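You operate a simulated robot arm through the tools that you are given. There is no shell and no other tool. Be economical: measure what you need, move in short steps, check, and stop when the job is done.

You run a simulated two-armed robot. Do the job below in one go: nothing can be reset, and whatever is moved stays where it is left.

Task
Uncap the mirror, turn its knob to white, bolt it to the fence.
Fine: hold the mount still for cap and tilt knob; pointer at the white mark; cap in the grey tray; mount slid against the fence, slide bolt home; no finger on the mirror; nothing falls to the floor. Set down upright: mirror mount.

Only the result counts: the job must be done as asked and must still hold three seconds after the hand-in. Knocking over, shifting, dropping, spilling or breaking anything else fails it. A push-on lid holds only when it is set on centred and level and pressed home; a screw cap is set on level and turned clockwise until tight.

Robot
Two 7-joint arms with two-finger parallel grippers on one trunk, on a base that drives. Base frame: it is fixed to the floor where the robot stands at the start and does not move with it; the origin is under the middle of the robot, x ahead of it, y to its left, z up. Units: m, degrees, N and s.
The left shoulder is at the start at [0.05, 0.165, 1.23], the right one opposite. With the tool pointing down near the work surface each hand reaches from about 0.1 to 0.66 m from the robot's upright axis, wherever it stands, measured 20 degrees to its own side. Places, roughly: bench fence [0.7, 0, 0.8]; green slide bolt [0.7, 0, 0.8]; grey parts tray [0.5, 0.4, 0.8]; grey tilt knob [0.6, 0.1, 1]. Payload 3.91 kg a hand.
The TCP of each hand is the grasp point between the finger pads, 0.03 m short of the fingertips. In the tool frame z runs along the fingers and y along their closing line. Largest opening 0.11 m; finger width 0.02, thickness 0.01; the body of the gripper, 0.048 by 0.112 m, starts 0.055 m behind the TCP.
Orientation is that of the tool frame in the base frame, as a unit quaternion [x, y, z, w]. With the fingers straight down and closing along the base's y, the tool's x points along the base's -x, its y along +y and its z along -z.

Tools
- The arms move only by the tool apply_moves. It takes "left_commands", "right_commands" or both (then of equal length, played together; a hand with none holds still); each is a list of rows, each a list of 3 entries, a list of its own where there are three numbers: the shift along the tool's x, y, z in m, then the turn, a rotation vector about the tool's x, y, z in degrees, then the finger opening in m, from 0 to 0.11. In form: [[[dx, dy, dz], [wx, wy, wz], hand], ...]. A call has 1 to 20 rows; each row is the pose to reach, as a shift and turn from the pose commanded when the call began, along the tool's axes at that moment. A row lasts 0.2 s, in which the tool goes at most 0.05 m and 8.6 degrees; a call with a longer step from one row to the next is refused whole, and so is a gripper value outside its range. A pose out of reach is approached as far as the arm can. The call stops where the force on the tool passes 90 N (or 10 N more than at its start, if that is more) or the arm is blocked; 0.2 s more then pass. Each finger travels about 0.045 m/s and halts on what it meets, pressing with about 42 N; the grip force reading is that of the motor and also rises with nothing between the fingers. The clock runs only during rows and for 0.2 s after the last one: add rows that repeat a pose to give the fingers time. It gives the time, the measured TCP pose, the force on the tool (base axes), the opening and the grip force at its end, in the units of the frame above (readings bear some noise), with the torque about the TCP (base axes, N m) and any sound that the robot's microphone picked up.
- Cameras (640 x 400 px; columns grow to the right, rows downward): "scene" is now at [0.1153, 0.0111, 1.4022]; the picture's right is [0.11, -0.99, 0.00], its down [-0.54, -0.06, -0.84] and it looks along [0.83, 0.10, -0.54] (base axes); focal length 270 px, centre (320, 200). "left" rides on the left gripper at [0.072, -0.017, -0.103] in its tool frame; the picture's right is [0.23, 0.97, 0.00], its down [-0.76, 0.18, -0.62] and it looks along [-0.61, 0.14, 0.78] (tool axes); focal length 222 px, centre (320, 200). "right" rides on the right gripper at [0.072, 0.017, -0.103] in its tool frame; the picture's right is [-0.23, 0.97, 0.00], its down [-0.76, -0.18, -0.62] and it looks along [-0.61, -0.14, 0.78] (tool axes); focal length 222 px, centre (320, 200).
- get_image(camera): a new picture of that camera. The clock stands still meanwhile.
- slide_trunk(by): slides the trunk up (or, below 0, down) by that many m; the arms and the scene camera ride with it, the base frame stays. It gives what a move gives, with no picture.
- drive_base(legs): drives the robot by 1 to 6 legs, each [ahead, left, turn to the left] in m, m and degrees, along the robot's own axes; the way and the turn of a leg run together, so that a leg with both is an arc; at most 1.5 m and 180 degrees a leg. The arms and the cameras ride along, it lands a little off, and it stops where it bumps. It gives what a move gives.
- head_to(pan, tilt): turns the head with the scene camera to pan (to the left, within 80 degrees either way) and tilt (down, from -29 to 69), counted from straight ahead of the robot. It gives what a move gives.
- locate(camera, pixels): there is no depth. For up to 12 entries [column, row, z] of the newest picture of that camera ("zoom" is the newest enlarged one), the place [x, y] in the base frame at which the ray of that pixel passes the height z, good to about 0.002 m. The clock stands still meanwhile.
- close_up(camera, box): a new picture of the part [left, top, right, bottom] of that camera's present view, enlarged. The clock stands still meanwhile.
- finish_job(): hands the job in; it is judged then, once.

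Keep the steps short. Do not move on a guess: measure, check each grasp and each placing, and mend mistakes. In all there are 80 turns and 78 pictures (those below and enlarged ones count). Leave the grippers open and the arms clear of the work at the hand-in unless told otherwise, and finish with a single line.

The tools are called after "Request:" as a command line: name --argument value ..., lists and objects as JSON in quotes. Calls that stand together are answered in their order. apply_moves: Moves the arms, as the interface text tells. Its arguments: {"type":"object","properties":{"left_commands":{"type":"array"},"right_commands":{"type":"array"}},"required":[]} The other tools are called the same way: slide_trunk (by) slides the trunk up or down; drive_base (legs) drives the base; head_to (pan, tilt) turns the head that bears the scene camera; get_image (camera) takes a picture; locate (camera, pixels) gives the place at which the rays of pixels pass given heights; close_up (camera, box) takes an enlarged picture of a part of a camera's view; finish_job () hands the job in.

At the start:

```text
time_s: 0.0
left_position: [0.4581, 0.3034, 1.2504]
left_ee_rot: [0.001, 1.0, 0.0, 0.0]
left_wrist_force: [0.8, 0.3, -0.1]
left_wrist_torque: [-0.02, 0.02, -0.02]
left_finger_gap: 0.1099
left_gripper_force: 0.0
right_position: [0.344, -0.0783, 1.2126]
right_ee_rot: [0.0, 1.0, 0.0, 0.0]
right_wrist_force: [-0.8, 0.6, 0.1]
right_wrist_torque: [0.01, 0.02, 0.0]
right_finger_gap: 0.1103
right_gripper_force: 0.0
trunk travel left (down, up): [-0.45, 0.053]
robot x, y, heading: [0.0025, -0.0012, -0.1]
head pan, tilt: [6.5, 33.0]
```

scene: 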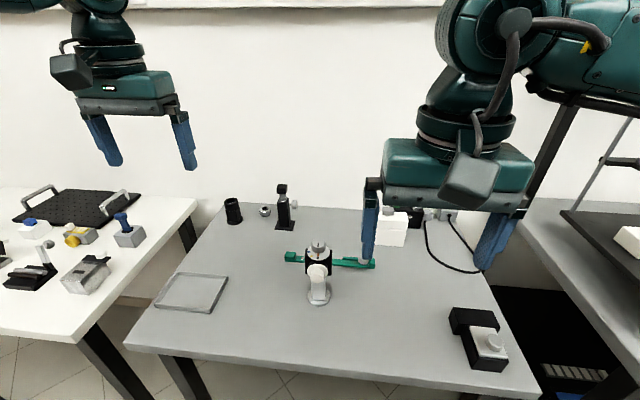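
right: 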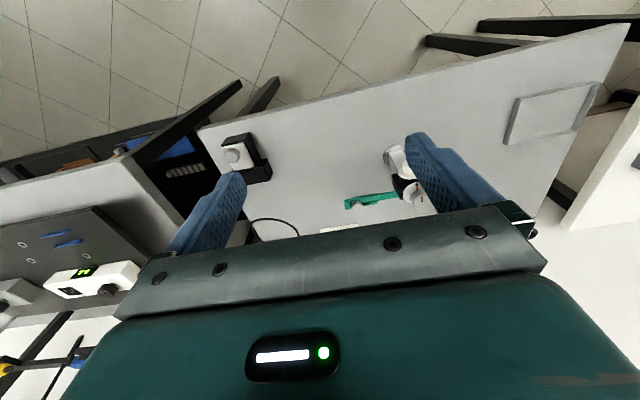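
left: 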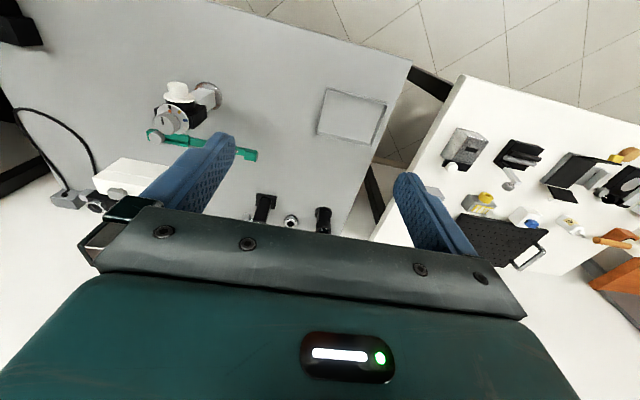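

I'll start with an enlarged view of the mount, fence and bolt (around pixel 320,265) and of the tray.

Request:
close_up --camera "scene" --box '[260, 220, 400, 310]'

Request:
close_up --camera "left" --box '[120, 60, 280, 160]'

Request:
close_up --camera "right" --box '[330, 130, 450, 220]'

```text
4.44 times, centred on (330, 265) of scene
```

zoom: 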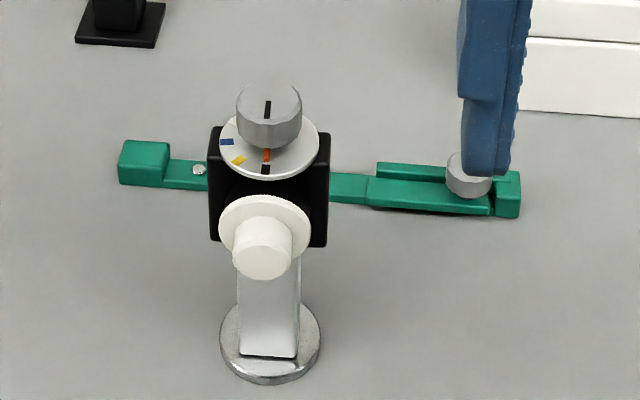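

```text
4.00 times, centred on (200, 110) of left
```

zoom: 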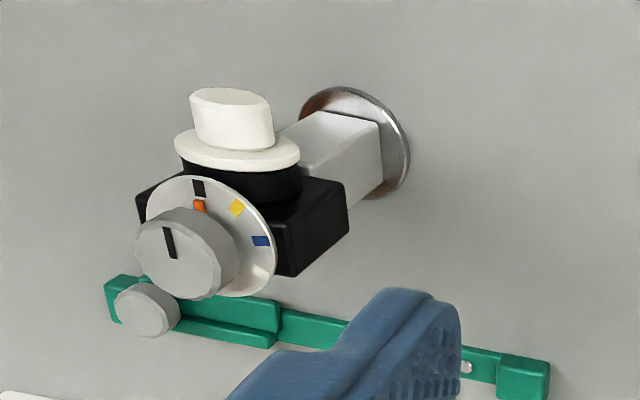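

```text
4.44 times, centred on (390, 175) of right
```

zoom: 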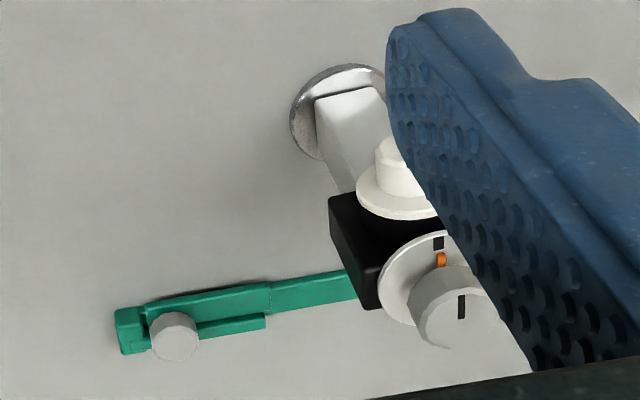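

Next I triangulate bench height: the base disc of the mount and the tray corners in the scene and left pictures, at several heights.

Request:
locate --camera "scene" --pixels '[[318.8, 297, 0.75], [318.8, 297, 0.8], [318.8, 297, 0.85], [154, 307, 0.8], [209, 312, 0.8], [228, 278, 0.8], [178, 273, 0.8], [154, 307, 0.75], [228, 278, 0.75], [154, 307, 0.85], [228, 278, 0.85]]'

Request:
locate --camera "left" --pixels '[[210, 96, 0.75], [210, 96, 0.8], [210, 96, 0.85], [326, 88, 0.75], [326, 88, 0.8], [326, 88, 0.85], [387, 103, 0.8], [372, 150, 0.8], [316, 132, 0.8]]'

```text
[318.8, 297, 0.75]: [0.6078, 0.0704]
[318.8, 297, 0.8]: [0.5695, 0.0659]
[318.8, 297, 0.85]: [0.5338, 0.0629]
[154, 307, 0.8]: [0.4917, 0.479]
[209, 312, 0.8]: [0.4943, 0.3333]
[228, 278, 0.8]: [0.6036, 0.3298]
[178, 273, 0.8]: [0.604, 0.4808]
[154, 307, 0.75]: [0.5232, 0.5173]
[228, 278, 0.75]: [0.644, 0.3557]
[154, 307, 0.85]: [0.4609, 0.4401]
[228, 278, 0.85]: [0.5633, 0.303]
```

```text
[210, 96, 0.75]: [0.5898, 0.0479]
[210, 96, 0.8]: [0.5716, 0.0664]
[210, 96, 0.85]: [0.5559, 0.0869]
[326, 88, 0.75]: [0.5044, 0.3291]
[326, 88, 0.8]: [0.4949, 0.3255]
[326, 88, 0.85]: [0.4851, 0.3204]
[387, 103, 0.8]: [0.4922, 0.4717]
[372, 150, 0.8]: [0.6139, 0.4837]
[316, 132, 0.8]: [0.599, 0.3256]
```

Bench is at z≈0.80, mount base at ≈(0.570, 0.066), tray centre ≈(0.548, 0.405). I move the right hand aside and the left hand above the mount to view the dial.

Request:
apply_moves --left_commands '[[[-0.02, -0.04, 0], [0, 0, 0], 0.11], [[-0.05, -0.08, 0], [0, 0, 0], 0.11], [[-0.08, -0.12, 0], [0, 0, 0], 0.11], [[-0.1, -0.16, 0], [0, 0, 0], 0.11], [[-0.12, -0.2, 0], [0, 0, 0], 0.11]]' --right_commands '[[[0, -0.04, 0], [0, 0, 0], 0.11], [[0, -0.08, 0], [0, 0, 0], 0.11], [[0, -0.12, 0], [0, 0, 0], 0.11], [[0, -0.16, 0], [0, 0, 0], 0.11], [[0, -0.18, 0], [0, 0, 0], 0.11]]'

Request:
get_image --camera "left"

Request:
get_image --camera "scene"

```text
time_s: 1.2
left_position: [0.5165, 0.1936, 1.2306]
left_ee_rot: [0.0, 1.0, 0.0, 0.001]
left_wrist_force: [-0.7, -0.7, 0.8]
left_wrist_torque: [-0.04, -0.02, 0.01]
left_finger_gap: 0.11
left_gripper_force: 0.1
left hand out of reach, approached as far as the arm can: row 3, 4, 5
right_position: [0.3437, -0.2575, 1.2143]
right_ee_rot: [-0.001, 1.0, -0.001, 0.0]
right_wrist_force: [-0.1, -0.2, -0.2]
right_wrist_torque: [-0.04, -0.03, 0.02]
right_finger_gap: 0.1098
right_gripper_force: 0.1
trunk travel left (down, up): [-0.45, 0.053]
robot x, y, heading: [0.0003, -0.0017, 0.2]
head pan, tilt: [6.5, 33.0]
```

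```text
71 pictures are left
```

left: 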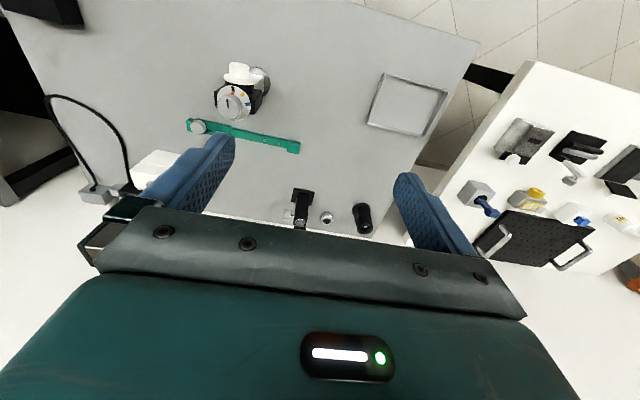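

```text
70 pictures are left
```

scene: 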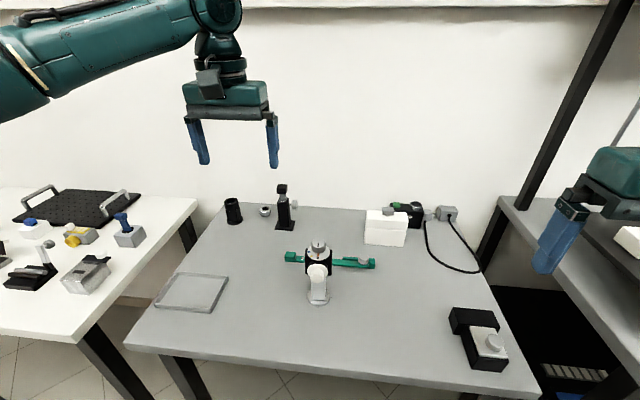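

Request:
close_up --camera "left" --box '[184, 50, 312, 162]'

Request:
close_up --camera "scene" --box '[275, 225, 387, 312]'

```text
3.57 times, centred on (248, 106) of left
```

zoom: 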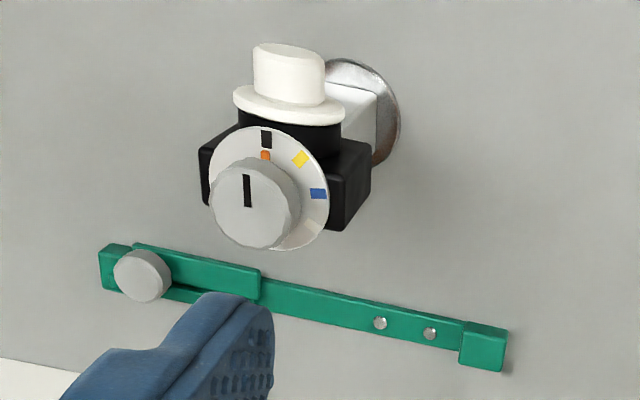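

```text
4.60 times, centred on (331, 268) of scene
```

zoom: 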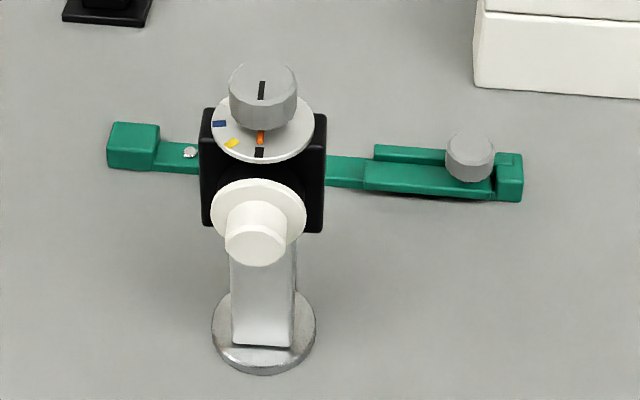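

Pointer (orange) now sits by the black mark; yellow, blue and a pale mark follow clockwise (seen from above). I measure the fence and the mount in both views.

Request:
locate --camera "zoom" --pixels '[[108, 145, 0.82], [155, 155, 0.82], [190, 152, 0.81], [330, 175, 0.81], [365, 175, 0.82], [497, 185, 0.82], [522, 180, 0.82], [470, 145, 0.84], [212, 330, 0.805], [316, 330, 0.805], [264, 375, 0.8], [375, 152, 0.82]]'

Request:
close_up --camera "left" --box '[180, 105, 308, 165]'

Request:
close_up --camera "left" --box '[210, 55, 280, 125]'

```text
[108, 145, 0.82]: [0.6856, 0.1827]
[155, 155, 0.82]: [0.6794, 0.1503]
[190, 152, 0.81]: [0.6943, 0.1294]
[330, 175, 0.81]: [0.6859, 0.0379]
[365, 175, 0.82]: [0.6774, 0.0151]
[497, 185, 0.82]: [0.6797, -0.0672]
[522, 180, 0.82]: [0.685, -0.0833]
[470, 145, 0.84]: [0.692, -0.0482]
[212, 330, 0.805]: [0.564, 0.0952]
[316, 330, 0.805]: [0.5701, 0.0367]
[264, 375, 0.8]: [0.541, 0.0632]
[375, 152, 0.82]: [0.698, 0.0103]
```

```text
5.00 times, centred on (244, 135) of left
```

zoom: 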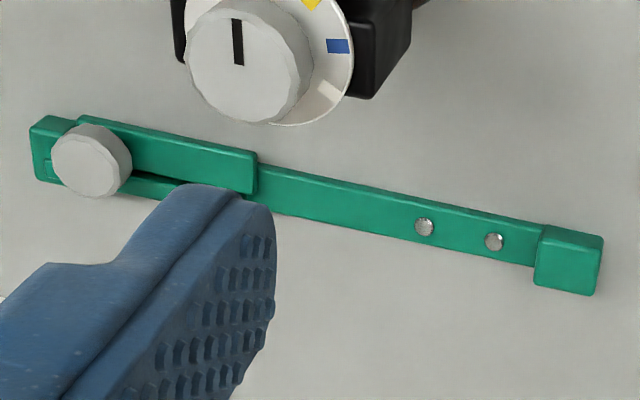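

```text
5.71 times, centred on (245, 90) of left
```

zoom: 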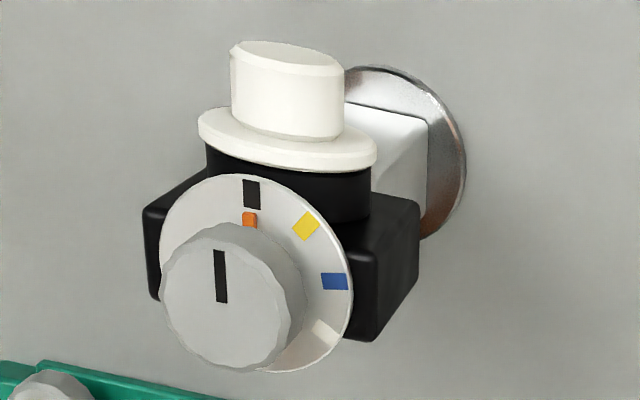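

I triangulate the tilt knob top and the cap's end.

Request:
locate --camera "scene" --pixels '[[318.6, 242.3, 0.9], [318.6, 242.3, 0.95], [318.6, 242.3, 1.0], [316.6, 276.5, 0.88], [316.6, 276.5, 0.92], [316.6, 276.5, 0.96], [318, 350, 0.8], [318, 370, 0.8]]'

Request:
locate --camera "left" --pixels '[[227.8, 105.5, 0.9], [227.8, 105.5, 0.95], [227.8, 105.5, 1.0], [239, 66, 0.88], [239, 66, 0.92], [239, 66, 0.96]]'

```text
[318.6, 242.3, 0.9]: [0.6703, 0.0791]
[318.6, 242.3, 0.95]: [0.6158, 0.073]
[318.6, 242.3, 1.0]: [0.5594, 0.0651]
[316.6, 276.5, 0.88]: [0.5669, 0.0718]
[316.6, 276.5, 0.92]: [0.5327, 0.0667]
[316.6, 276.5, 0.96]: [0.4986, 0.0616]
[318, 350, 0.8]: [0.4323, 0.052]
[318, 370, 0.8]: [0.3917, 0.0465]
```

```text
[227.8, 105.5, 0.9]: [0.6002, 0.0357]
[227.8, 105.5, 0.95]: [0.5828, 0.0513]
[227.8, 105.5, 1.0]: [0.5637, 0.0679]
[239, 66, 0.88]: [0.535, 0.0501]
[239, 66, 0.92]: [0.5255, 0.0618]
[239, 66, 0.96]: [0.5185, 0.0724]
```

Knob top ≈(0.563, 0.067, 0.997); cap axis ≈ z 0.93, end at x≈0.52. The arm reach is tight here, so I look down to see whether there's room to drive ahead.

Request:
head_to --pan 0 --tilt 65

Request:
get_image --camera "scene"

```text
time_s: 2.2
left_position: [0.5149, 0.1928, 1.2311]
left_ee_rot: [0.0, 1.0, 0.001, 0.001]
left_wrist_force: [-0.2, 0.4, -0.7]
left_wrist_torque: [0.01, -0.01, -0.01]
left_finger_gap: 0.11
left_gripper_force: 0.2
right_position: [0.3426, -0.2587, 1.213]
right_ee_rot: [0.001, 1.0, 0.001, 0.0]
right_wrist_force: [-1.0, -0.3, 0.4]
right_wrist_torque: [-0.02, 0.0, 0.0]
right_finger_gap: 0.1101
right_gripper_force: 0.0
trunk travel left (down, up): [-0.45, 0.053]
robot x, y, heading: [0.0017, 0.0027, 0.1]
head pan, tilt: [0.0, 65.0]
```

```text
65 pictures are left
```

scene: 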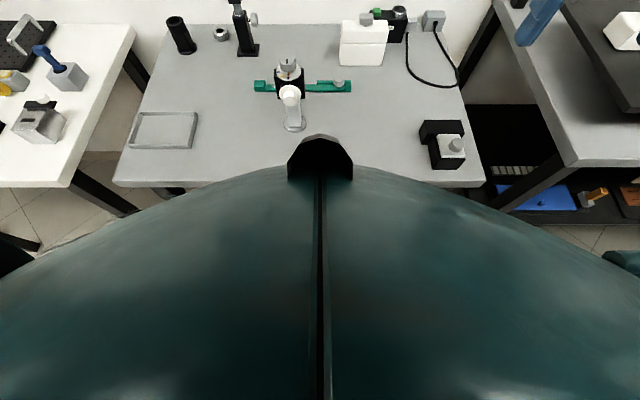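

Chest tip is about x≈0.2 and the bench edge about x≈0.39, so I drive ahead 0.10 m, then lower the trunk 0.10 m.

Request:
drive_base --legs '[[0.1, 0, 0]]'

Request:
slide_trunk --by -0.1

Request:
head_to --pan 5 --tilt 40

Request:
get_image --camera "scene"

```text
time_s: 3.3
left_position: [0.6155, 0.1919, 1.2306]
left_ee_rot: [0.0, 1.0, 0.0, 0.001]
left_wrist_force: [0.5, 0.2, 0.1]
left_wrist_torque: [0.0, -0.01, 0.03]
left_finger_gap: 0.1098
left_gripper_force: 0.0
right_position: [0.443, -0.2582, 1.2131]
right_ee_rot: [0.001, 1.0, 0.0, 0.0]
right_wrist_force: [-0.4, 0.7, -0.4]
right_wrist_torque: [0.0, -0.01, -0.02]
right_finger_gap: 0.1101
right_gripper_force: 0.0
trunk travel left (down, up): [-0.45, 0.053]
robot x, y, heading: [0.0996, -0.0009, -0.0]
head pan, tilt: [0.0, 65.0]
```

```text
time_s: 4.7
left_position: [0.6149, 0.1929, 1.1309]
left_ee_rot: [0.0, 1.0, -0.001, 0.001]
left_wrist_force: [-1.4, 0.1, -0.3]
left_wrist_torque: [0.01, 0.0, 0.0]
left_finger_gap: 0.1099
left_gripper_force: 0.1
right_position: [0.4425, -0.2589, 1.1141]
right_ee_rot: [0.0, 1.0, 0.0, 0.0]
right_wrist_force: [0.5, -0.3, 0.9]
right_wrist_torque: [-0.01, 0.03, 0.02]
right_finger_gap: 0.1104
right_gripper_force: 0.0
trunk travel left (down, up): [-0.35, 0.153]
robot x, y, heading: [0.0983, -0.001, -0.3]
head pan, tilt: [0.0, 65.0]
```

```text
time_s: 5.5
left_position: [0.6156, 0.192, 1.1313]
left_ee_rot: [0.001, 1.0, 0.0, 0.001]
left_wrist_force: [-0.5, 0.4, -0.7]
left_wrist_torque: [0.0, -0.01, 0.03]
left_finger_gap: 0.1102
left_gripper_force: 0.1
right_position: [0.4426, -0.2586, 1.1134]
right_ee_rot: [0.0, 1.0, 0.0, 0.0]
right_wrist_force: [-0.1, 0.0, -0.3]
right_wrist_torque: [0.0, 0.01, -0.01]
right_finger_gap: 0.1102
right_gripper_force: 0.1
trunk travel left (down, up): [-0.35, 0.153]
robot x, y, heading: [0.1003, -0.0009, 0.3]
head pan, tilt: [5.0, 40.0]
```

```text
64 pictures are left
```

scene: 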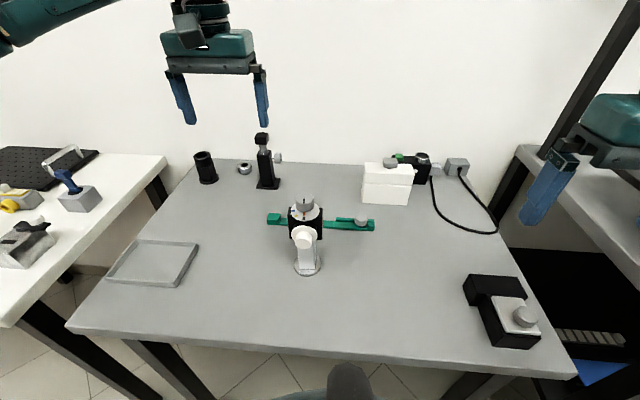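

Right hand: yaw 90° and shift to about (0.54, −0.14, 1.11), in preparation for holding the post from the −y side.

Request:
apply_moves --right_commands '[[[-0.01, 0.01, 0], [0, 0, 8], 0.11], [[-0.02, 0.02, 0], [0, 0, 16], 0.11], [[-0.03, 0.03, 0], [0, 0, 24], 0.11], [[-0.04, 0.04, 0], [0, 0, 32], 0.11], [[-0.05, 0.05, 0], [0, 0, 40], 0.11], [[-0.06, 0.06, 0], [0, 0, 48], 0.11], [[-0.07, 0.07, 0], [0, 0, 56], 0.11], [[-0.08, 0.08, 0], [0, 0, 64], 0.11], [[-0.09, 0.09, 0], [0, 0, 72], 0.11], [[-0.1, 0.1, 0], [0, 0, 80], 0.11], [[-0.1, 0.12, 0], [0, 0, 88], 0.11], [[-0.1, 0.12, 0], [0, 0, 90], 0.11]]'

```text
time_s: 8.1
left_position: [0.616, 0.1923, 1.1309]
left_ee_rot: [0.0, 1.0, 0.0, 0.001]
left_wrist_force: [-0.7, -0.6, 0.3]
left_wrist_torque: [0.02, 0.03, -0.01]
left_finger_gap: 0.1101
left_gripper_force: 0.0
right_position: [0.5424, -0.1377, 1.1133]
right_ee_rot: [0.709, 0.705, 0.001, 0.0]
right_wrist_force: [0.3, -0.6, -0.2]
right_wrist_torque: [0.0, 0.01, 0.0]
right_finger_gap: 0.1099
right_gripper_force: 0.0
trunk travel left (down, up): [-0.35, 0.153]
robot x, y, heading: [0.0949, 0.001, -0.1]
head pan, tilt: [5.0, 40.0]
```

Now tilt the fingers by 70° toward +y, keeping the TCP at about the same place.

Request:
apply_moves --right_commands '[[[0, 0, 0], [0, 8, 0], 0.11], [[0, 0, 0], [0, 16, 0], 0.11], [[0, 0, 0], [0, 24, 0], 0.11], [[0, 0, 0], [0, 32, 0], 0.11], [[0, 0, 0], [0, 40, 0], 0.11], [[0, 0, 0], [0, 48, 0], 0.11], [[0, 0, 0], [0, 56, 0], 0.11], [[0, 0, 0], [0, 64, 0], 0.11], [[0, 0, 0], [0, 70, 0], 0.11]]'

Request:
get_image --camera "right"

Request:
get_image --camera "scene"

```text
time_s: 10.1
left_position: [0.6155, 0.1927, 1.1314]
left_ee_rot: [0.0, 1.0, 0.0, 0.0]
left_wrist_force: [0.0, -1.0, 0.4]
left_wrist_torque: [0.0, -0.01, 0.0]
left_finger_gap: 0.1101
left_gripper_force: 0.1
right_position: [0.5443, -0.1389, 1.1145]
right_ee_rot: [0.58, 0.578, 0.407, -0.405]
right_wrist_force: [-0.1, 0.3, 0.0]
right_wrist_torque: [0.03, -0.01, -0.03]
right_finger_gap: 0.11
right_gripper_force: 0.1
trunk travel left (down, up): [-0.35, 0.153]
robot x, y, heading: [0.1005, -0.0031, 0.1]
head pan, tilt: [5.0, 40.0]
```

```text
63 pictures are left
```

right: 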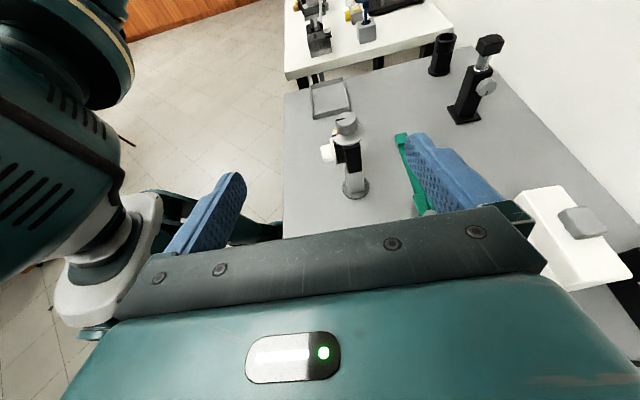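

```text
62 pictures are left
```

scene: 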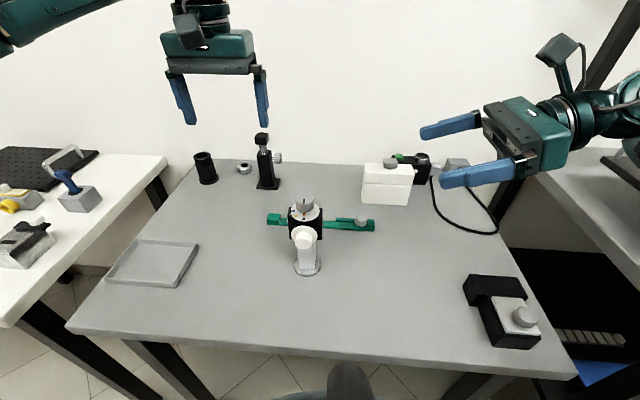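

Side view obtained; enlarge mount and bolt.

Request:
close_up --camera "right" --box '[300, 100, 440, 220]'

```text
3.33 times, centred on (370, 160) of right
```

zoom: 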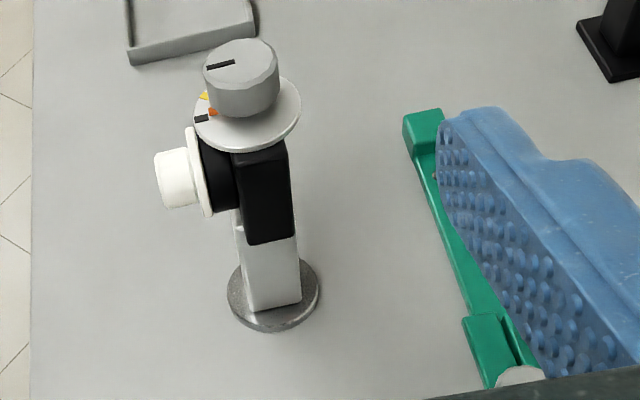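

The mount's post and head are clear from the side. I bring the left hand over the bolt to understand it.

Request:
apply_moves --left_commands '[[[-0.02, -0.03, 0.01], [0, 0, 0], 0.11], [[-0.04, -0.06, 0.02], [0, 0, 0], 0.11], [[-0.06, -0.09, 0.04], [0, 0, 0], 0.11], [[-0.08, -0.12, 0.06], [0, 0, 0], 0.11], [[-0.09, -0.15, 0.08], [0, 0, 0], 0.11]]'

Request:
get_image --camera "left"

```text
time_s: 11.3
left_position: [0.6033, 0.1611, 1.0525]
left_ee_rot: [0.0, 1.0, -0.001, 0.001]
left_wrist_force: [0.3, 0.7, 0.2]
left_wrist_torque: [0.03, 0.03, -0.01]
left_finger_gap: 0.1097
left_gripper_force: 0.1
left hand out of reach, approached as far as the arm can: row 1, 2, 3, 4, 5
right_position: [0.5436, -0.1379, 1.1138]
right_ee_rot: [0.58, 0.578, 0.407, -0.405]
right_wrist_force: [0.6, 0.5, 0.5]
right_wrist_torque: [-0.01, 0.0, 0.03]
right_finger_gap: 0.1097
right_gripper_force: 0.0
trunk travel left (down, up): [-0.35, 0.153]
robot x, y, heading: [0.0998, 0.0017, -0.1]
head pan, tilt: [5.0, 40.0]
```

```text
60 pictures are left
```

left: 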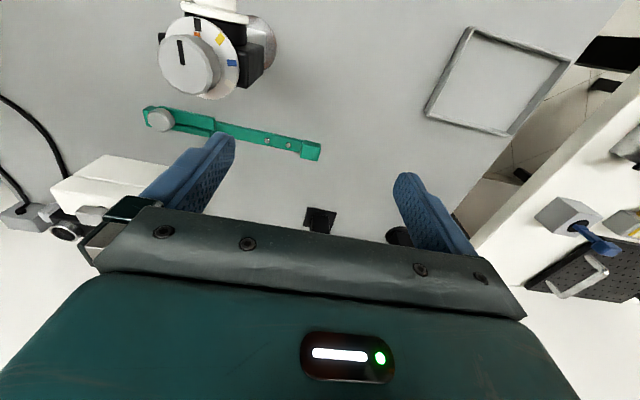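

Request:
close_up --camera "left" --box '[135, 90, 335, 170]'

Request:
close_up --camera "left" --box '[140, 0, 290, 110]'

Request:
close_up --camera "scene" --box '[255, 180, 385, 290]'

```text
3.20 times, centred on (235, 130) of left
```

zoom: 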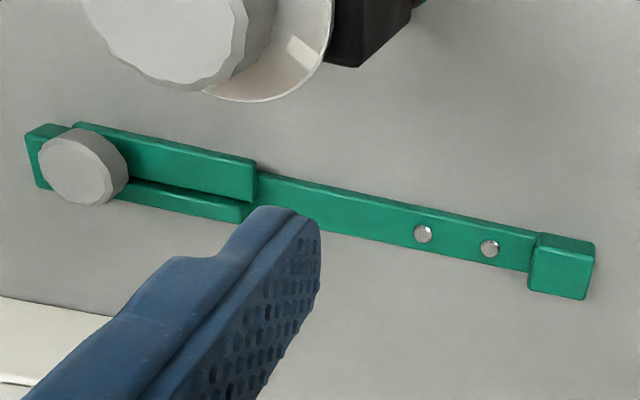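

```text
3.64 times, centred on (215, 55) of left
```

zoom: 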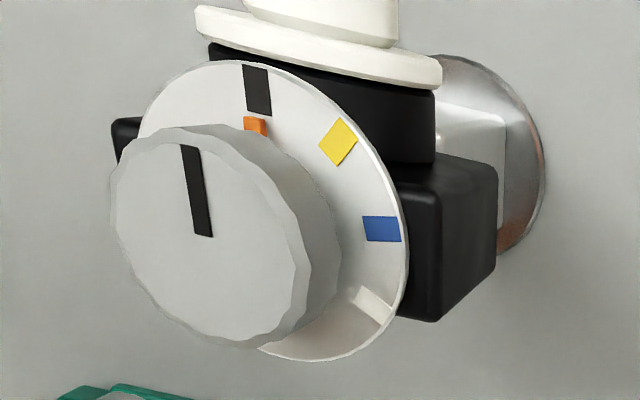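

```text
3.64 times, centred on (320, 235) of scene
```

zoom: 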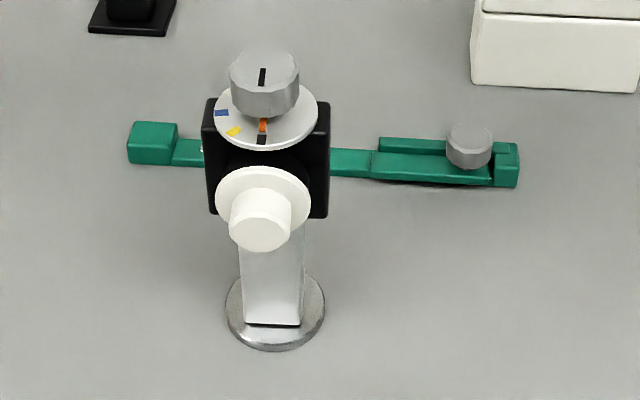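

The pale mark at about 130° clockwise is the white mark. The bolt's front bar seems raised, so it should slide over the base flange. I triangulate the head's bottom corner and the post to fix the holding height.

Request:
locate --camera "zoom" --pixels '[[328, 217, 0.86], [328, 217, 0.88], [328, 217, 0.9], [328, 217, 0.92], [276, 325, 0.805], [243, 325, 0.805], [299, 325, 0.805]]'

Request:
locate --camera "right" --pixels '[[346.9, 173.2, 0.86], [346.9, 173.2, 0.88], [346.9, 173.2, 0.9], [346.9, 173.2, 0.92], [352, 192.5, 0.81], [361, 189.8, 0.81]]'

```text
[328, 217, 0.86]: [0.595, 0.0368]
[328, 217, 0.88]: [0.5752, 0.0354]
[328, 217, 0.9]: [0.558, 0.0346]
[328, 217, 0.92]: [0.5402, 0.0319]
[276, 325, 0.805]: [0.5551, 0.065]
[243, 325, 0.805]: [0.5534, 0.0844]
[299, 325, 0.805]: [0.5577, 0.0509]
```

```text
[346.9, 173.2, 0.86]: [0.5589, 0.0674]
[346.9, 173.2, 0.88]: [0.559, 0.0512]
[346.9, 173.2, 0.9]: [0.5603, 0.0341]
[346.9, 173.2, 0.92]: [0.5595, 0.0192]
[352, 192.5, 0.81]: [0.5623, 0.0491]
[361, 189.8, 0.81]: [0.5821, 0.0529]
```

Head bottom z≈0.90; post ≈ x 0.558–0.582, y 0.051–0.085. I move the right hand to the pre-grasp pose at (0.570, −0.056, 0.898).

Request:
apply_moves --right_commands '[[[-0.03, 0.005, 0.025], [0, 0, 0], 0.09], [[-0.06, 0.01, 0.05], [0, 0, 0], 0.09], [[-0.09, 0.015, 0.075], [0, 0, 0], 0.09], [[-0.12, 0.02, 0.1], [0, 0, 0], 0.09], [[-0.15, 0.026, 0.125], [0, 0, 0], 0.09], [[-0.175, 0.026, 0.152], [0, 0, 0], 0.09]]'

Request:
get_image --camera "right"

Request:
get_image --camera "scene"

```text
time_s: 12.7
left_position: [0.6045, 0.1628, 1.0519]
left_ee_rot: [0.0, 1.0, -0.001, 0.001]
left_wrist_force: [0.1, 0.7, 0.8]
left_wrist_torque: [-0.02, 0.03, 0.01]
left_finger_gap: 0.1102
left_gripper_force: 0.1
right_position: [0.571, -0.0552, 0.8951]
right_ee_rot: [0.579, 0.58, 0.406, -0.405]
right_wrist_force: [0.0, 0.7, 0.3]
right_wrist_torque: [0.02, -0.01, -0.04]
right_finger_gap: 0.09
right_gripper_force: 0.1
trunk travel left (down, up): [-0.35, 0.153]
robot x, y, heading: [0.099, -0.0003, 0.3]
head pan, tilt: [5.0, 40.0]
```

```text
56 pictures are left
```

right: 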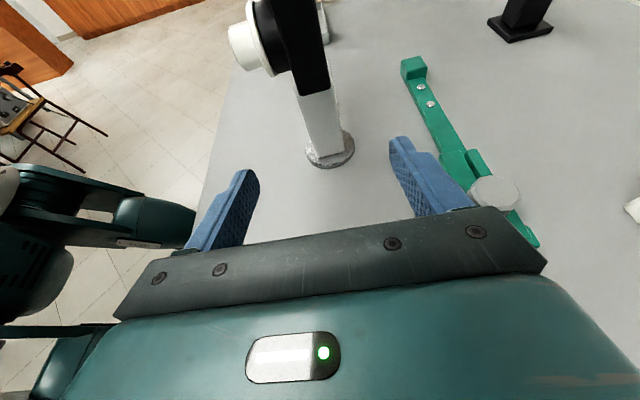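

```text
55 pictures are left
```

scene: 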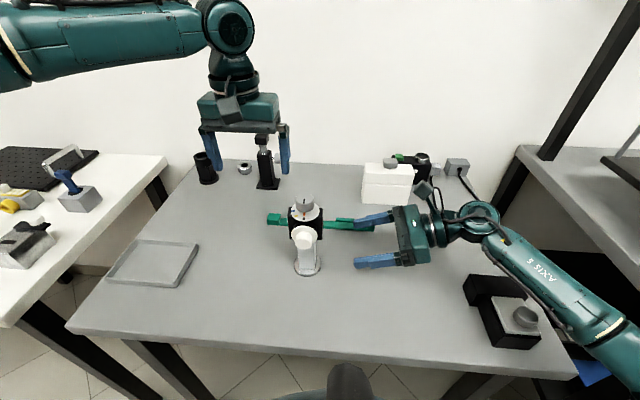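

Request:
close_up --camera "right" --box '[270, 80, 390, 180]'

```text
4.00 times, centred on (330, 130) of right
```

zoom: 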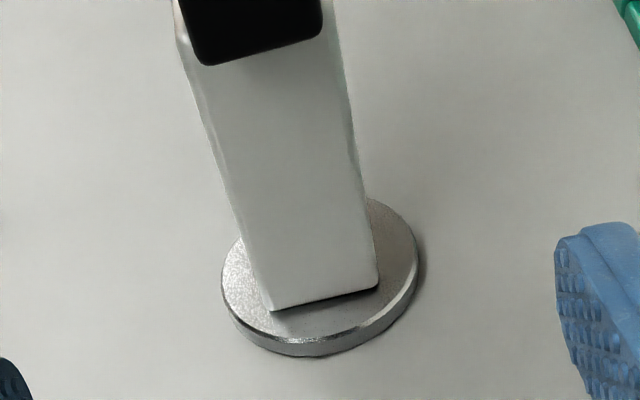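

Request:
locate --camera "zoom" --pixels '[[271, 309, 0.808], [377, 288, 0.808], [221, 285, 0.808], [418, 270, 0.808], [320, 345, 0.808], [187, 66, 0.9], [323, 38, 0.9]]'

```text
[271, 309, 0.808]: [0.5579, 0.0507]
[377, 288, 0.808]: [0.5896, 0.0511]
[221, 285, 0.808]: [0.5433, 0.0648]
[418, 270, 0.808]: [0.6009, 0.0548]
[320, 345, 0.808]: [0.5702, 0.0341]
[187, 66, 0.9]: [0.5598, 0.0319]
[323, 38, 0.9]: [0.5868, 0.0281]
```

Post x runs 0.558–0.590 (centre 0.574). I advance 0.122 m along the fingers with a 2.5 mm x trim, then close partly to check centring.

Request:
apply_moves --right_commands '[[[0, 0.0025, 0.03], [0, 0, 0], 0.09], [[0, 0.0025, 0.06], [0, 0, 0], 0.09], [[0, 0.0025, 0.09], [0, 0, 0], 0.09], [[0, 0.0025, 0.11], [0, 0, 0], 0.08], [[0, 0.0025, 0.122], [0, 0, 0], 0.06], [[0, 0.0025, 0.122], [0, 0, 0], 0.05], [[0, 0.0025, 0.122], [0, 0, 0], 0.045], [[0, 0.0025, 0.122], [0, 0, 0], 0.045]]'

Request:
close_up --camera "right" --box '[180, 0, 480, 200]'

Request:
close_up --camera "scene" --box '[255, 180, 385, 290]'

```text
time_s: 14.5
left_position: [0.6029, 0.1631, 1.0509]
left_ee_rot: [0.0, 1.0, -0.001, 0.0]
left_wrist_force: [0.3, 0.5, -0.8]
left_wrist_torque: [-0.02, 0.02, -0.03]
left_finger_gap: 0.1101
left_gripper_force: 0.1
right_position: [0.5717, 0.0577, 0.855]
right_ee_rot: [0.58, 0.579, 0.406, -0.405]
right_wrist_force: [-0.1, 0.1, 0.9]
right_wrist_torque: [0.03, -0.03, 0.0]
right_finger_gap: 0.045
right_gripper_force: 0.0
trunk travel left (down, up): [-0.35, 0.153]
robot x, y, heading: [0.0982, -0.0015, 0.1]
head pan, tilt: [5.0, 40.0]
```

```text
2.00 times, centred on (330, 100) of right
```

zoom: 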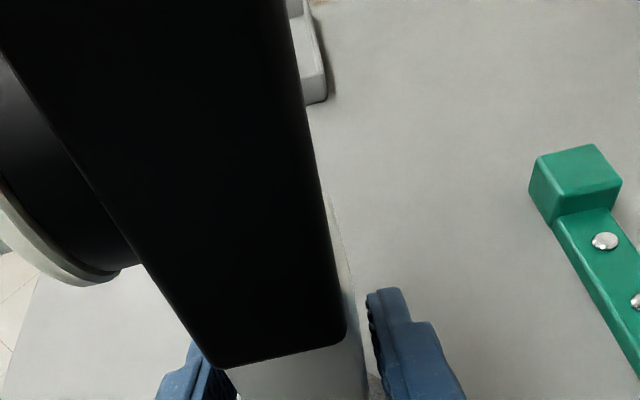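

```text
3.64 times, centred on (320, 235) of scene
```

zoom: 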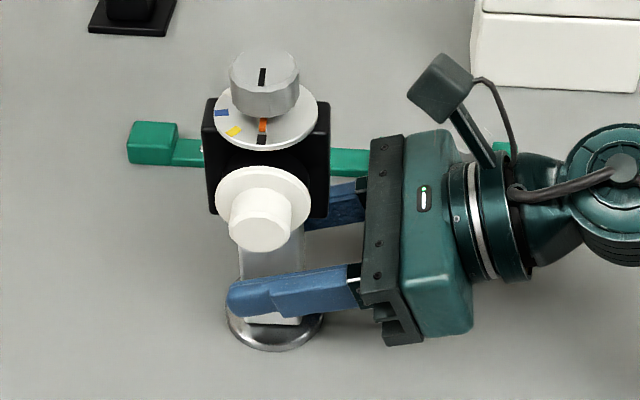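

Fingers straddle the post, roughly centred. Close on it.

Request:
apply_moves --right_commands '[[[0, 0, 0], [0, 0, 0], 0.036], [[0, 0, 0], [0, 0, 0], 0.03], [[0, 0, 0], [0, 0, 0], 0.02], [[0, 0, 0], [0, 0, 0], 0.02]]'

Request:
close_up --camera "scene" --box '[255, 180, 385, 290]'

```text
time_s: 15.5
left_position: [0.6033, 0.1616, 1.0531]
left_ee_rot: [0.0, 1.0, -0.001, 0.001]
left_wrist_force: [0.0, 1.4, 0.7]
left_wrist_torque: [0.02, 0.0, 0.0]
left_finger_gap: 0.1103
left_gripper_force: 0.1
right_position: [0.5718, 0.0585, 0.8565]
right_ee_rot: [0.58, 0.578, 0.406, -0.405]
right_wrist_force: [1.0, 0.1, 0.7]
right_wrist_torque: [0.1, -0.05, -0.06]
right_finger_gap: 0.0335
right_gripper_force: 41.8
trunk travel left (down, up): [-0.35, 0.153]
robot x, y, heading: [0.0991, 0.0011, -0.1]
head pan, tilt: [5.0, 40.0]
```

```text
3.64 times, centred on (320, 235) of scene
```

zoom: 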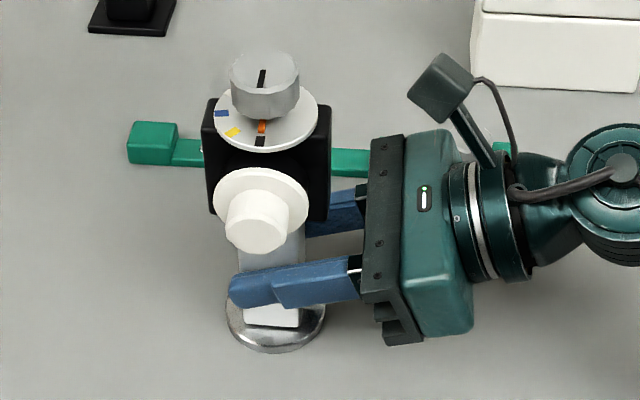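

Grip is good (41.8 N, gap 33.5 mm). Now measure the cap: end-disc centre ~(255,235), flange ~(262,203) in this enlargement.

Request:
locate --camera "zoom" --pixels '[[256, 236, 0.93], [262, 204, 0.93], [225, 226, 0.93], [289, 226, 0.93], [214, 200, 0.93], [309, 204, 0.93], [261, 168, 0.955], [256, 236, 0.925], [256, 236, 0.935], [265, 68, 0.997], [206, 108, 0.96], [329, 110, 0.96]]'

Request:
get_image --camera "right"

```text
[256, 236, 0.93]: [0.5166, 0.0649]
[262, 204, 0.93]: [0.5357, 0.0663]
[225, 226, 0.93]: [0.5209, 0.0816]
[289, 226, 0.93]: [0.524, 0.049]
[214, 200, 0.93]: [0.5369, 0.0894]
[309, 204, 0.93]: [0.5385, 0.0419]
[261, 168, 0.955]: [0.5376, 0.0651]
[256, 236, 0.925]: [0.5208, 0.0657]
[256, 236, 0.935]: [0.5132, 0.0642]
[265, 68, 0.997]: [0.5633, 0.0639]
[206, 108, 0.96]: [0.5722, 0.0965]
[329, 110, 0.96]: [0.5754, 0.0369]
```

```text
50 pictures are left
```

right: 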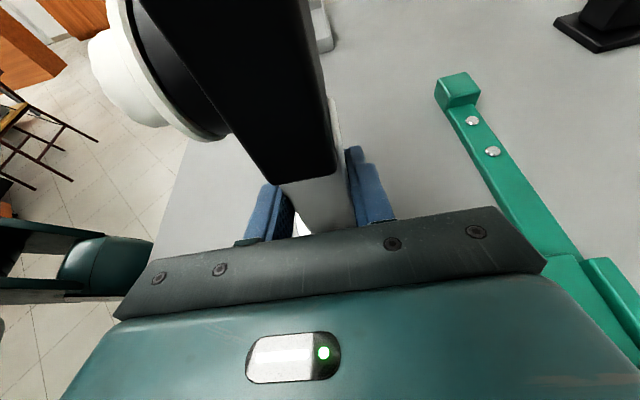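

Handle: x 0.517–0.536, y 0.0655, z 0.93, Ø0.031. I first draw the left hand back (−x) and up, to learn its commanded pose.

Request:
apply_moves --left_commands '[[[0.04, 0, -0.01], [0, 0, 0], 0.08], [[0.08, 0, -0.02], [0, 0, 0], 0.08], [[0.12, 0, -0.03], [0, 0, 0], 0.08], [[0.16, 0, -0.03], [0, 0, 0], 0.08]]'

```text
time_s: 16.5
left_position: [0.4405, 0.1617, 1.0831]
left_ee_rot: [0.0, 1.0, -0.002, 0.001]
left_wrist_force: [-0.2, 0.6, -0.5]
left_wrist_torque: [0.02, -0.05, 0.01]
left_finger_gap: 0.0801
left_gripper_force: 0.0
right_position: [0.5702, 0.0586, 0.8564]
right_ee_rot: [0.579, 0.579, 0.407, -0.407]
right_wrist_force: [-1.4, -2.1, 2.0]
right_wrist_torque: [0.15, 0.04, 0.03]
right_finger_gap: 0.0337
right_gripper_force: 41.7
trunk travel left (down, up): [-0.35, 0.153]
robot x, y, heading: [0.0976, -0.0005, 0.2]
head pan, tilt: [5.0, 40.0]
```

Commanded pose tracks the reached one. Now tilt −20° and go to the pre-grasp (0.48, 0.0655, 1.02).

Request:
apply_moves --left_commands '[[[-0.01, -0.024, 0.015], [0, -6, 0], 0.07], [[-0.02, -0.048, 0.03], [0, -12, 0], 0.07], [[-0.03, -0.072, 0.045], [0, -18, 0], 0.07], [[-0.04, -0.096, 0.063], [0, -20, 0], 0.07], [[-0.04, -0.096, 0.063], [0, -20, 0], 0.07]]'

Request:
get_image --camera "left"

Request:
get_image --camera "scene"

```text
time_s: 17.7
left_position: [0.4648, 0.085, 1.0343]
left_ee_rot: [0.001, 0.985, -0.001, 0.175]
left_wrist_force: [-0.6, -0.1, 0.5]
left_wrist_torque: [0.0, -0.01, -0.01]
left_finger_gap: 0.0699
left_gripper_force: 0.2
left hand out of reach, approached as far as the arm can: row 4, 5
right_position: [0.573, 0.0577, 0.8551]
right_ee_rot: [0.579, 0.579, 0.406, -0.406]
right_wrist_force: [-0.5, -0.3, 2.3]
right_wrist_torque: [0.12, -0.04, 0.0]
right_finger_gap: 0.0338
right_gripper_force: 42.0
trunk travel left (down, up): [-0.35, 0.153]
robot x, y, heading: [0.0986, 0.0013, 0.3]
head pan, tilt: [5.0, 40.0]
```

```text
49 pictures are left
```

left: 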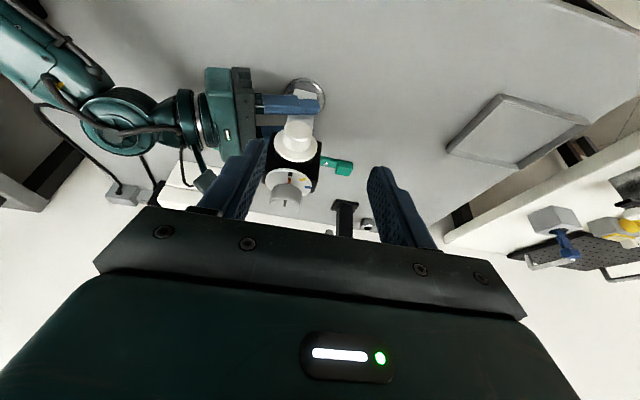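

```text
48 pictures are left
```

scene: 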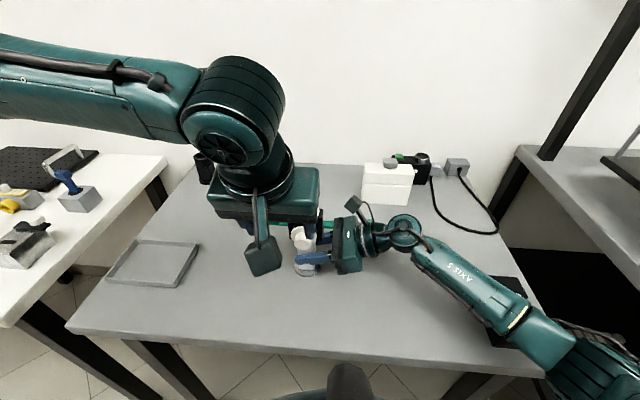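

Not quite reachable up there; I try the lower pre-grasp (0.485, 0.0655, 0.97).

Request:
apply_moves --left_commands '[[[0.001, -0.005, 0.017], [0, 0, 0], 0.07], [[0.002, -0.01, 0.034], [0, 0, 0], 0.07], [[0.003, -0.015, 0.05], [0, 0, 0], 0.07], [[0.003, -0.0195, 0.067], [0, 0, 0], 0.07], [[0.003, -0.0195, 0.067], [0, 0, 0], 0.07]]'

Request:
get_image --camera "left"

```text
time_s: 18.9
left_position: [0.4833, 0.093, 0.9768]
left_ee_rot: [0.0, 0.985, 0.0, 0.175]
left_wrist_force: [-0.1, -0.4, 0.5]
left_wrist_torque: [0.04, 0.01, -0.02]
left_finger_gap: 0.0701
left_gripper_force: 0.1
left hand out of reach, approached as far as the arm can: row 1, 2, 3, 4, 5
right_position: [0.5722, 0.0575, 0.8559]
right_ee_rot: [0.58, 0.578, 0.407, -0.405]
right_wrist_force: [-0.6, -0.6, 2.4]
right_wrist_torque: [0.12, 0.02, 0.01]
right_finger_gap: 0.0339
right_gripper_force: 42.0
trunk travel left (down, up): [-0.35, 0.153]
robot x, y, heading: [0.0985, 0.0017, -0.0]
head pan, tilt: [5.0, 40.0]
```

```text
47 pictures are left
```

left: 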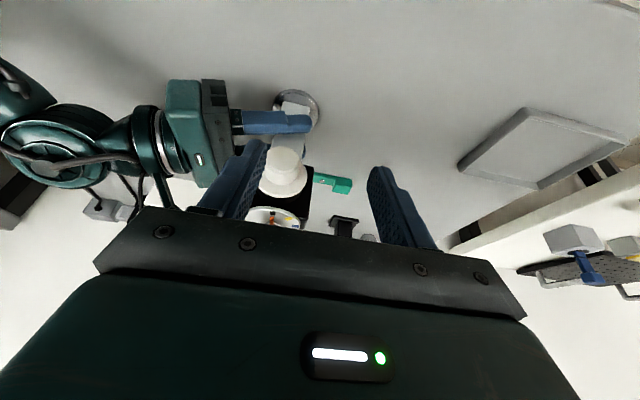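

The left arm can't reach far enough across (y stuck at 0.09). Better: release, back off, and shift the base to the right so the mount is in front of the left shoulder. First open the right fingers gently and raise the left hand.

Request:
apply_moves --left_commands '[[[0, 0.01, -0.025], [0, 0, 0], 0.07], [[0, 0.02, -0.05], [0, 0, 0], 0.07], [[0, 0.03, -0.075], [0, 0, 0], 0.07], [[0, 0.03, -0.1], [0, 0, 0], 0.07], [[0, 0.03, -0.1], [0, 0, 0], 0.07], [[0, 0.03, -0.1], [0, 0, 0], 0.07], [[0, 0.03, -0.1], [0, 0, 0], 0.07], [[0, 0.03, -0.1], [0, 0, 0], 0.07], [[0, 0.03, -0.1], [0, 0, 0], 0.07]]' --right_commands '[[[0, 0, 0], [0, 0, 0], 0.04], [[0, 0, 0], [0, 0, 0], 0.05], [[0, 0, 0], [0, 0, 0], 0.06], [[0, 0, 0], [0, 0, 0], 0.06], [[0, 0, -0.02], [0, 0, 0], 0.06], [[0, 0, -0.05], [0, 0, 0], 0.07], [[0, 0, -0.08], [0, 0, 0], 0.08], [[0, 0, -0.11], [0, 0, 0], 0.09], [[0, 0, -0.13], [0, 0, 0], 0.09]]'

Request:
drive_base --legs '[[0, -0.13, 0]]'

Request:
get_image --camera "scene"

```text
time_s: 20.9
left_position: [0.4501, 0.1236, 1.0703]
left_ee_rot: [-0.001, 0.985, 0.0, 0.174]
left_wrist_force: [-0.7, 0.1, 0.6]
left_wrist_torque: [-0.03, -0.02, 0.03]
left_finger_gap: 0.0699
left_gripper_force: 0.1
right_position: [0.5714, -0.0629, 0.8995]
right_ee_rot: [0.58, 0.579, 0.405, -0.405]
right_wrist_force: [-0.4, 0.1, 0.8]
right_wrist_torque: [-0.05, -0.01, -0.01]
right_finger_gap: 0.0898
right_gripper_force: 0.2
trunk travel left (down, up): [-0.35, 0.153]
robot x, y, heading: [0.0952, -0.0031, -0.2]
head pan, tilt: [5.0, 40.0]
```

```text
time_s: 22.8
left_position: [0.4489, -0.0098, 1.0726]
left_ee_rot: [0.0, 0.985, -0.001, 0.174]
left_wrist_force: [0.7, 0.7, -1.1]
left_wrist_torque: [0.0, 0.03, -0.03]
left_finger_gap: 0.0701
left_gripper_force: 0.1
right_position: [0.5723, -0.1958, 0.8996]
right_ee_rot: [0.58, 0.578, 0.407, -0.405]
right_wrist_force: [-0.3, 0.1, -0.3]
right_wrist_torque: [-0.02, 0.03, 0.0]
right_finger_gap: 0.0901
right_gripper_force: 0.0
trunk travel left (down, up): [-0.35, 0.153]
robot x, y, heading: [0.0973, -0.1352, -0.4]
head pan, tilt: [5.0, 40.0]
```

```text
46 pictures are left
```

scene: 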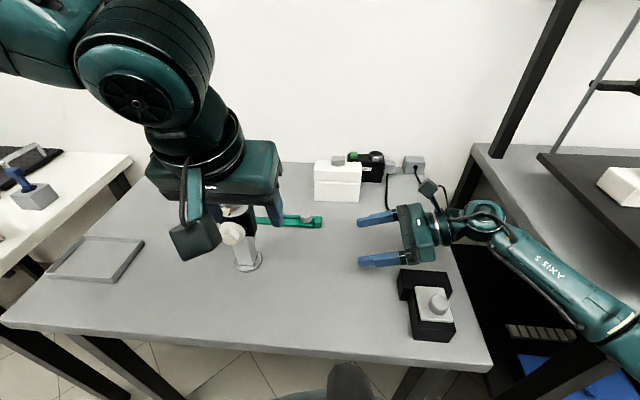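

Now right hand to pre-grasp again and the left hand sideways to y≈0.066.

Request:
apply_moves --left_commands '[[[0, 0.02, 0], [0, 0, 0], 0.07], [[0, 0.04, 0], [0, 0, 0], 0.07], [[0, 0.06, 0], [0, 0, 0], 0.07], [[0, 0.075, 0], [0, 0, 0], 0.07]]' --right_commands '[[[0.012, 0, 0.035], [0, 0, 0], 0.09], [[0.024, 0, 0.07], [0, 0, 0], 0.09], [[0.036, 0, 0.1], [0, 0, 0], 0.09], [[0.0459, 0, 0.1337], [0, 0, 0], 0.09]]'

Request:
close_up --camera "right" --box '[270, 80, 390, 180]'

Request:
get_image --camera "left"

```text
time_s: 23.8
left_position: [0.4491, 0.0658, 1.072]
left_ee_rot: [0.001, 0.985, -0.002, 0.175]
left_wrist_force: [0.5, 0.3, -0.4]
left_wrist_torque: [0.01, -0.04, 0.0]
left_finger_gap: 0.0697
left_gripper_force: 0.1
right_position: [0.5721, -0.0552, 0.8984]
right_ee_rot: [0.58, 0.578, 0.406, -0.405]
right_wrist_force: [0.1, 0.0, 0.0]
right_wrist_torque: [-0.01, -0.05, -0.01]
right_finger_gap: 0.0902
right_gripper_force: 0.0
trunk travel left (down, up): [-0.35, 0.153]
robot x, y, heading: [0.1, -0.1307, 0.1]
head pan, tilt: [5.0, 40.0]
```

```text
4.00 times, centred on (330, 130) of right
```

zoom: 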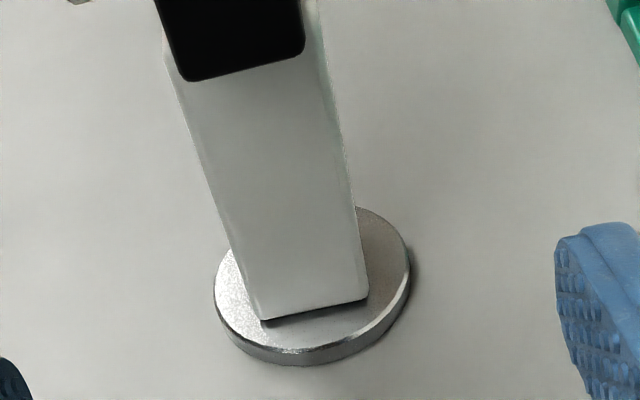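

```text
44 pictures are left
```

left: 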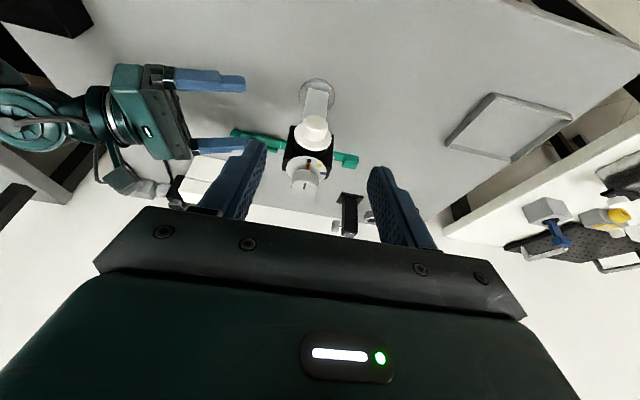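

Request:
locate --camera "right" --pixels '[[315.3, 160.3, 0.808], [342, 154.6, 0.808]]'

Request:
apply_moves --right_commands '[[[0, 0, 0.03], [0, 0, 0], 0.09], [[0, 0, 0.06], [0, 0, 0], 0.09], [[0, 0, 0.09], [0, 0, 0], 0.08], [[0, 0, 0.12], [0, 0, 0], 0.06], [[0, 0, 0.12], [0, 0, 0], 0.05], [[0, 0, 0.12], [0, 0, 0], 0.045], [[0, 0, 0.12], [0, 0, 0], 0.036], [[0, 0, 0.12], [0, 0, 0], 0.03], [[0, 0, 0.12], [0, 0, 0], 0.02], [[0, 0, 0.12], [0, 0, 0], 0.02]]'

Request:
close_up --camera "scene" --box '[170, 180, 300, 290]'

Request:
close_up --camera "left" --box '[230, 70, 390, 210]'

```text
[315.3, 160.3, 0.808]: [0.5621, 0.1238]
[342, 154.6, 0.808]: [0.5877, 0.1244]
```

```text
time_s: 25.9
left_position: [0.4476, 0.0658, 1.073]
left_ee_rot: [0.001, 0.984, -0.001, 0.176]
left_wrist_force: [0.3, 1.1, -0.6]
left_wrist_torque: [0.02, 0.0, 0.02]
left_finger_gap: 0.07
left_gripper_force: 0.0
right_position: [0.5708, 0.0581, 0.8593]
right_ee_rot: [0.579, 0.579, 0.407, -0.405]
right_wrist_force: [-0.2, 2.2, 2.8]
right_wrist_torque: [0.13, 0.09, -0.01]
right_finger_gap: 0.0338
right_gripper_force: 42.2
trunk travel left (down, up): [-0.35, 0.153]
robot x, y, heading: [0.1, -0.1326, -0.0]
head pan, tilt: [5.0, 40.0]
```

```text
3.64 times, centred on (235, 235) of scene
```

zoom: 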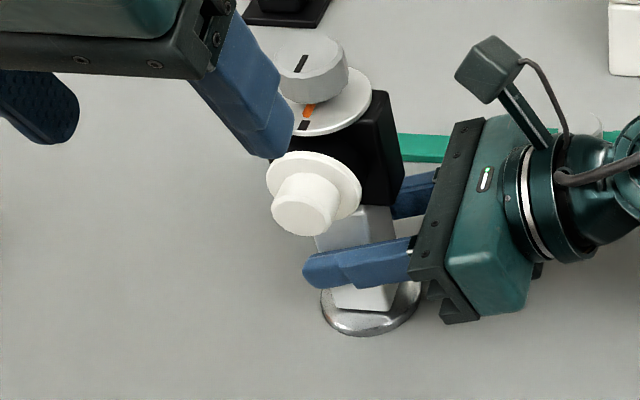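

```text
2.86 times, centred on (310, 140) of left
```

zoom: 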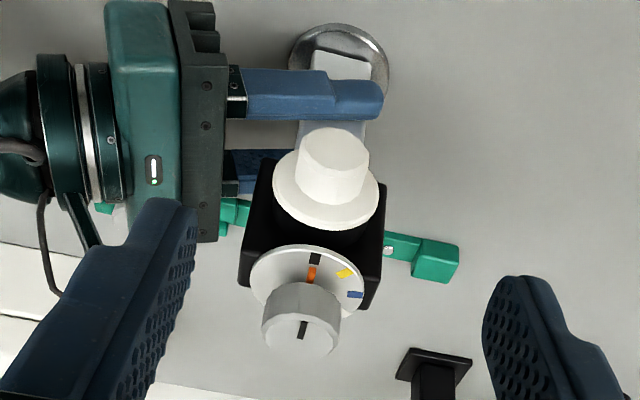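

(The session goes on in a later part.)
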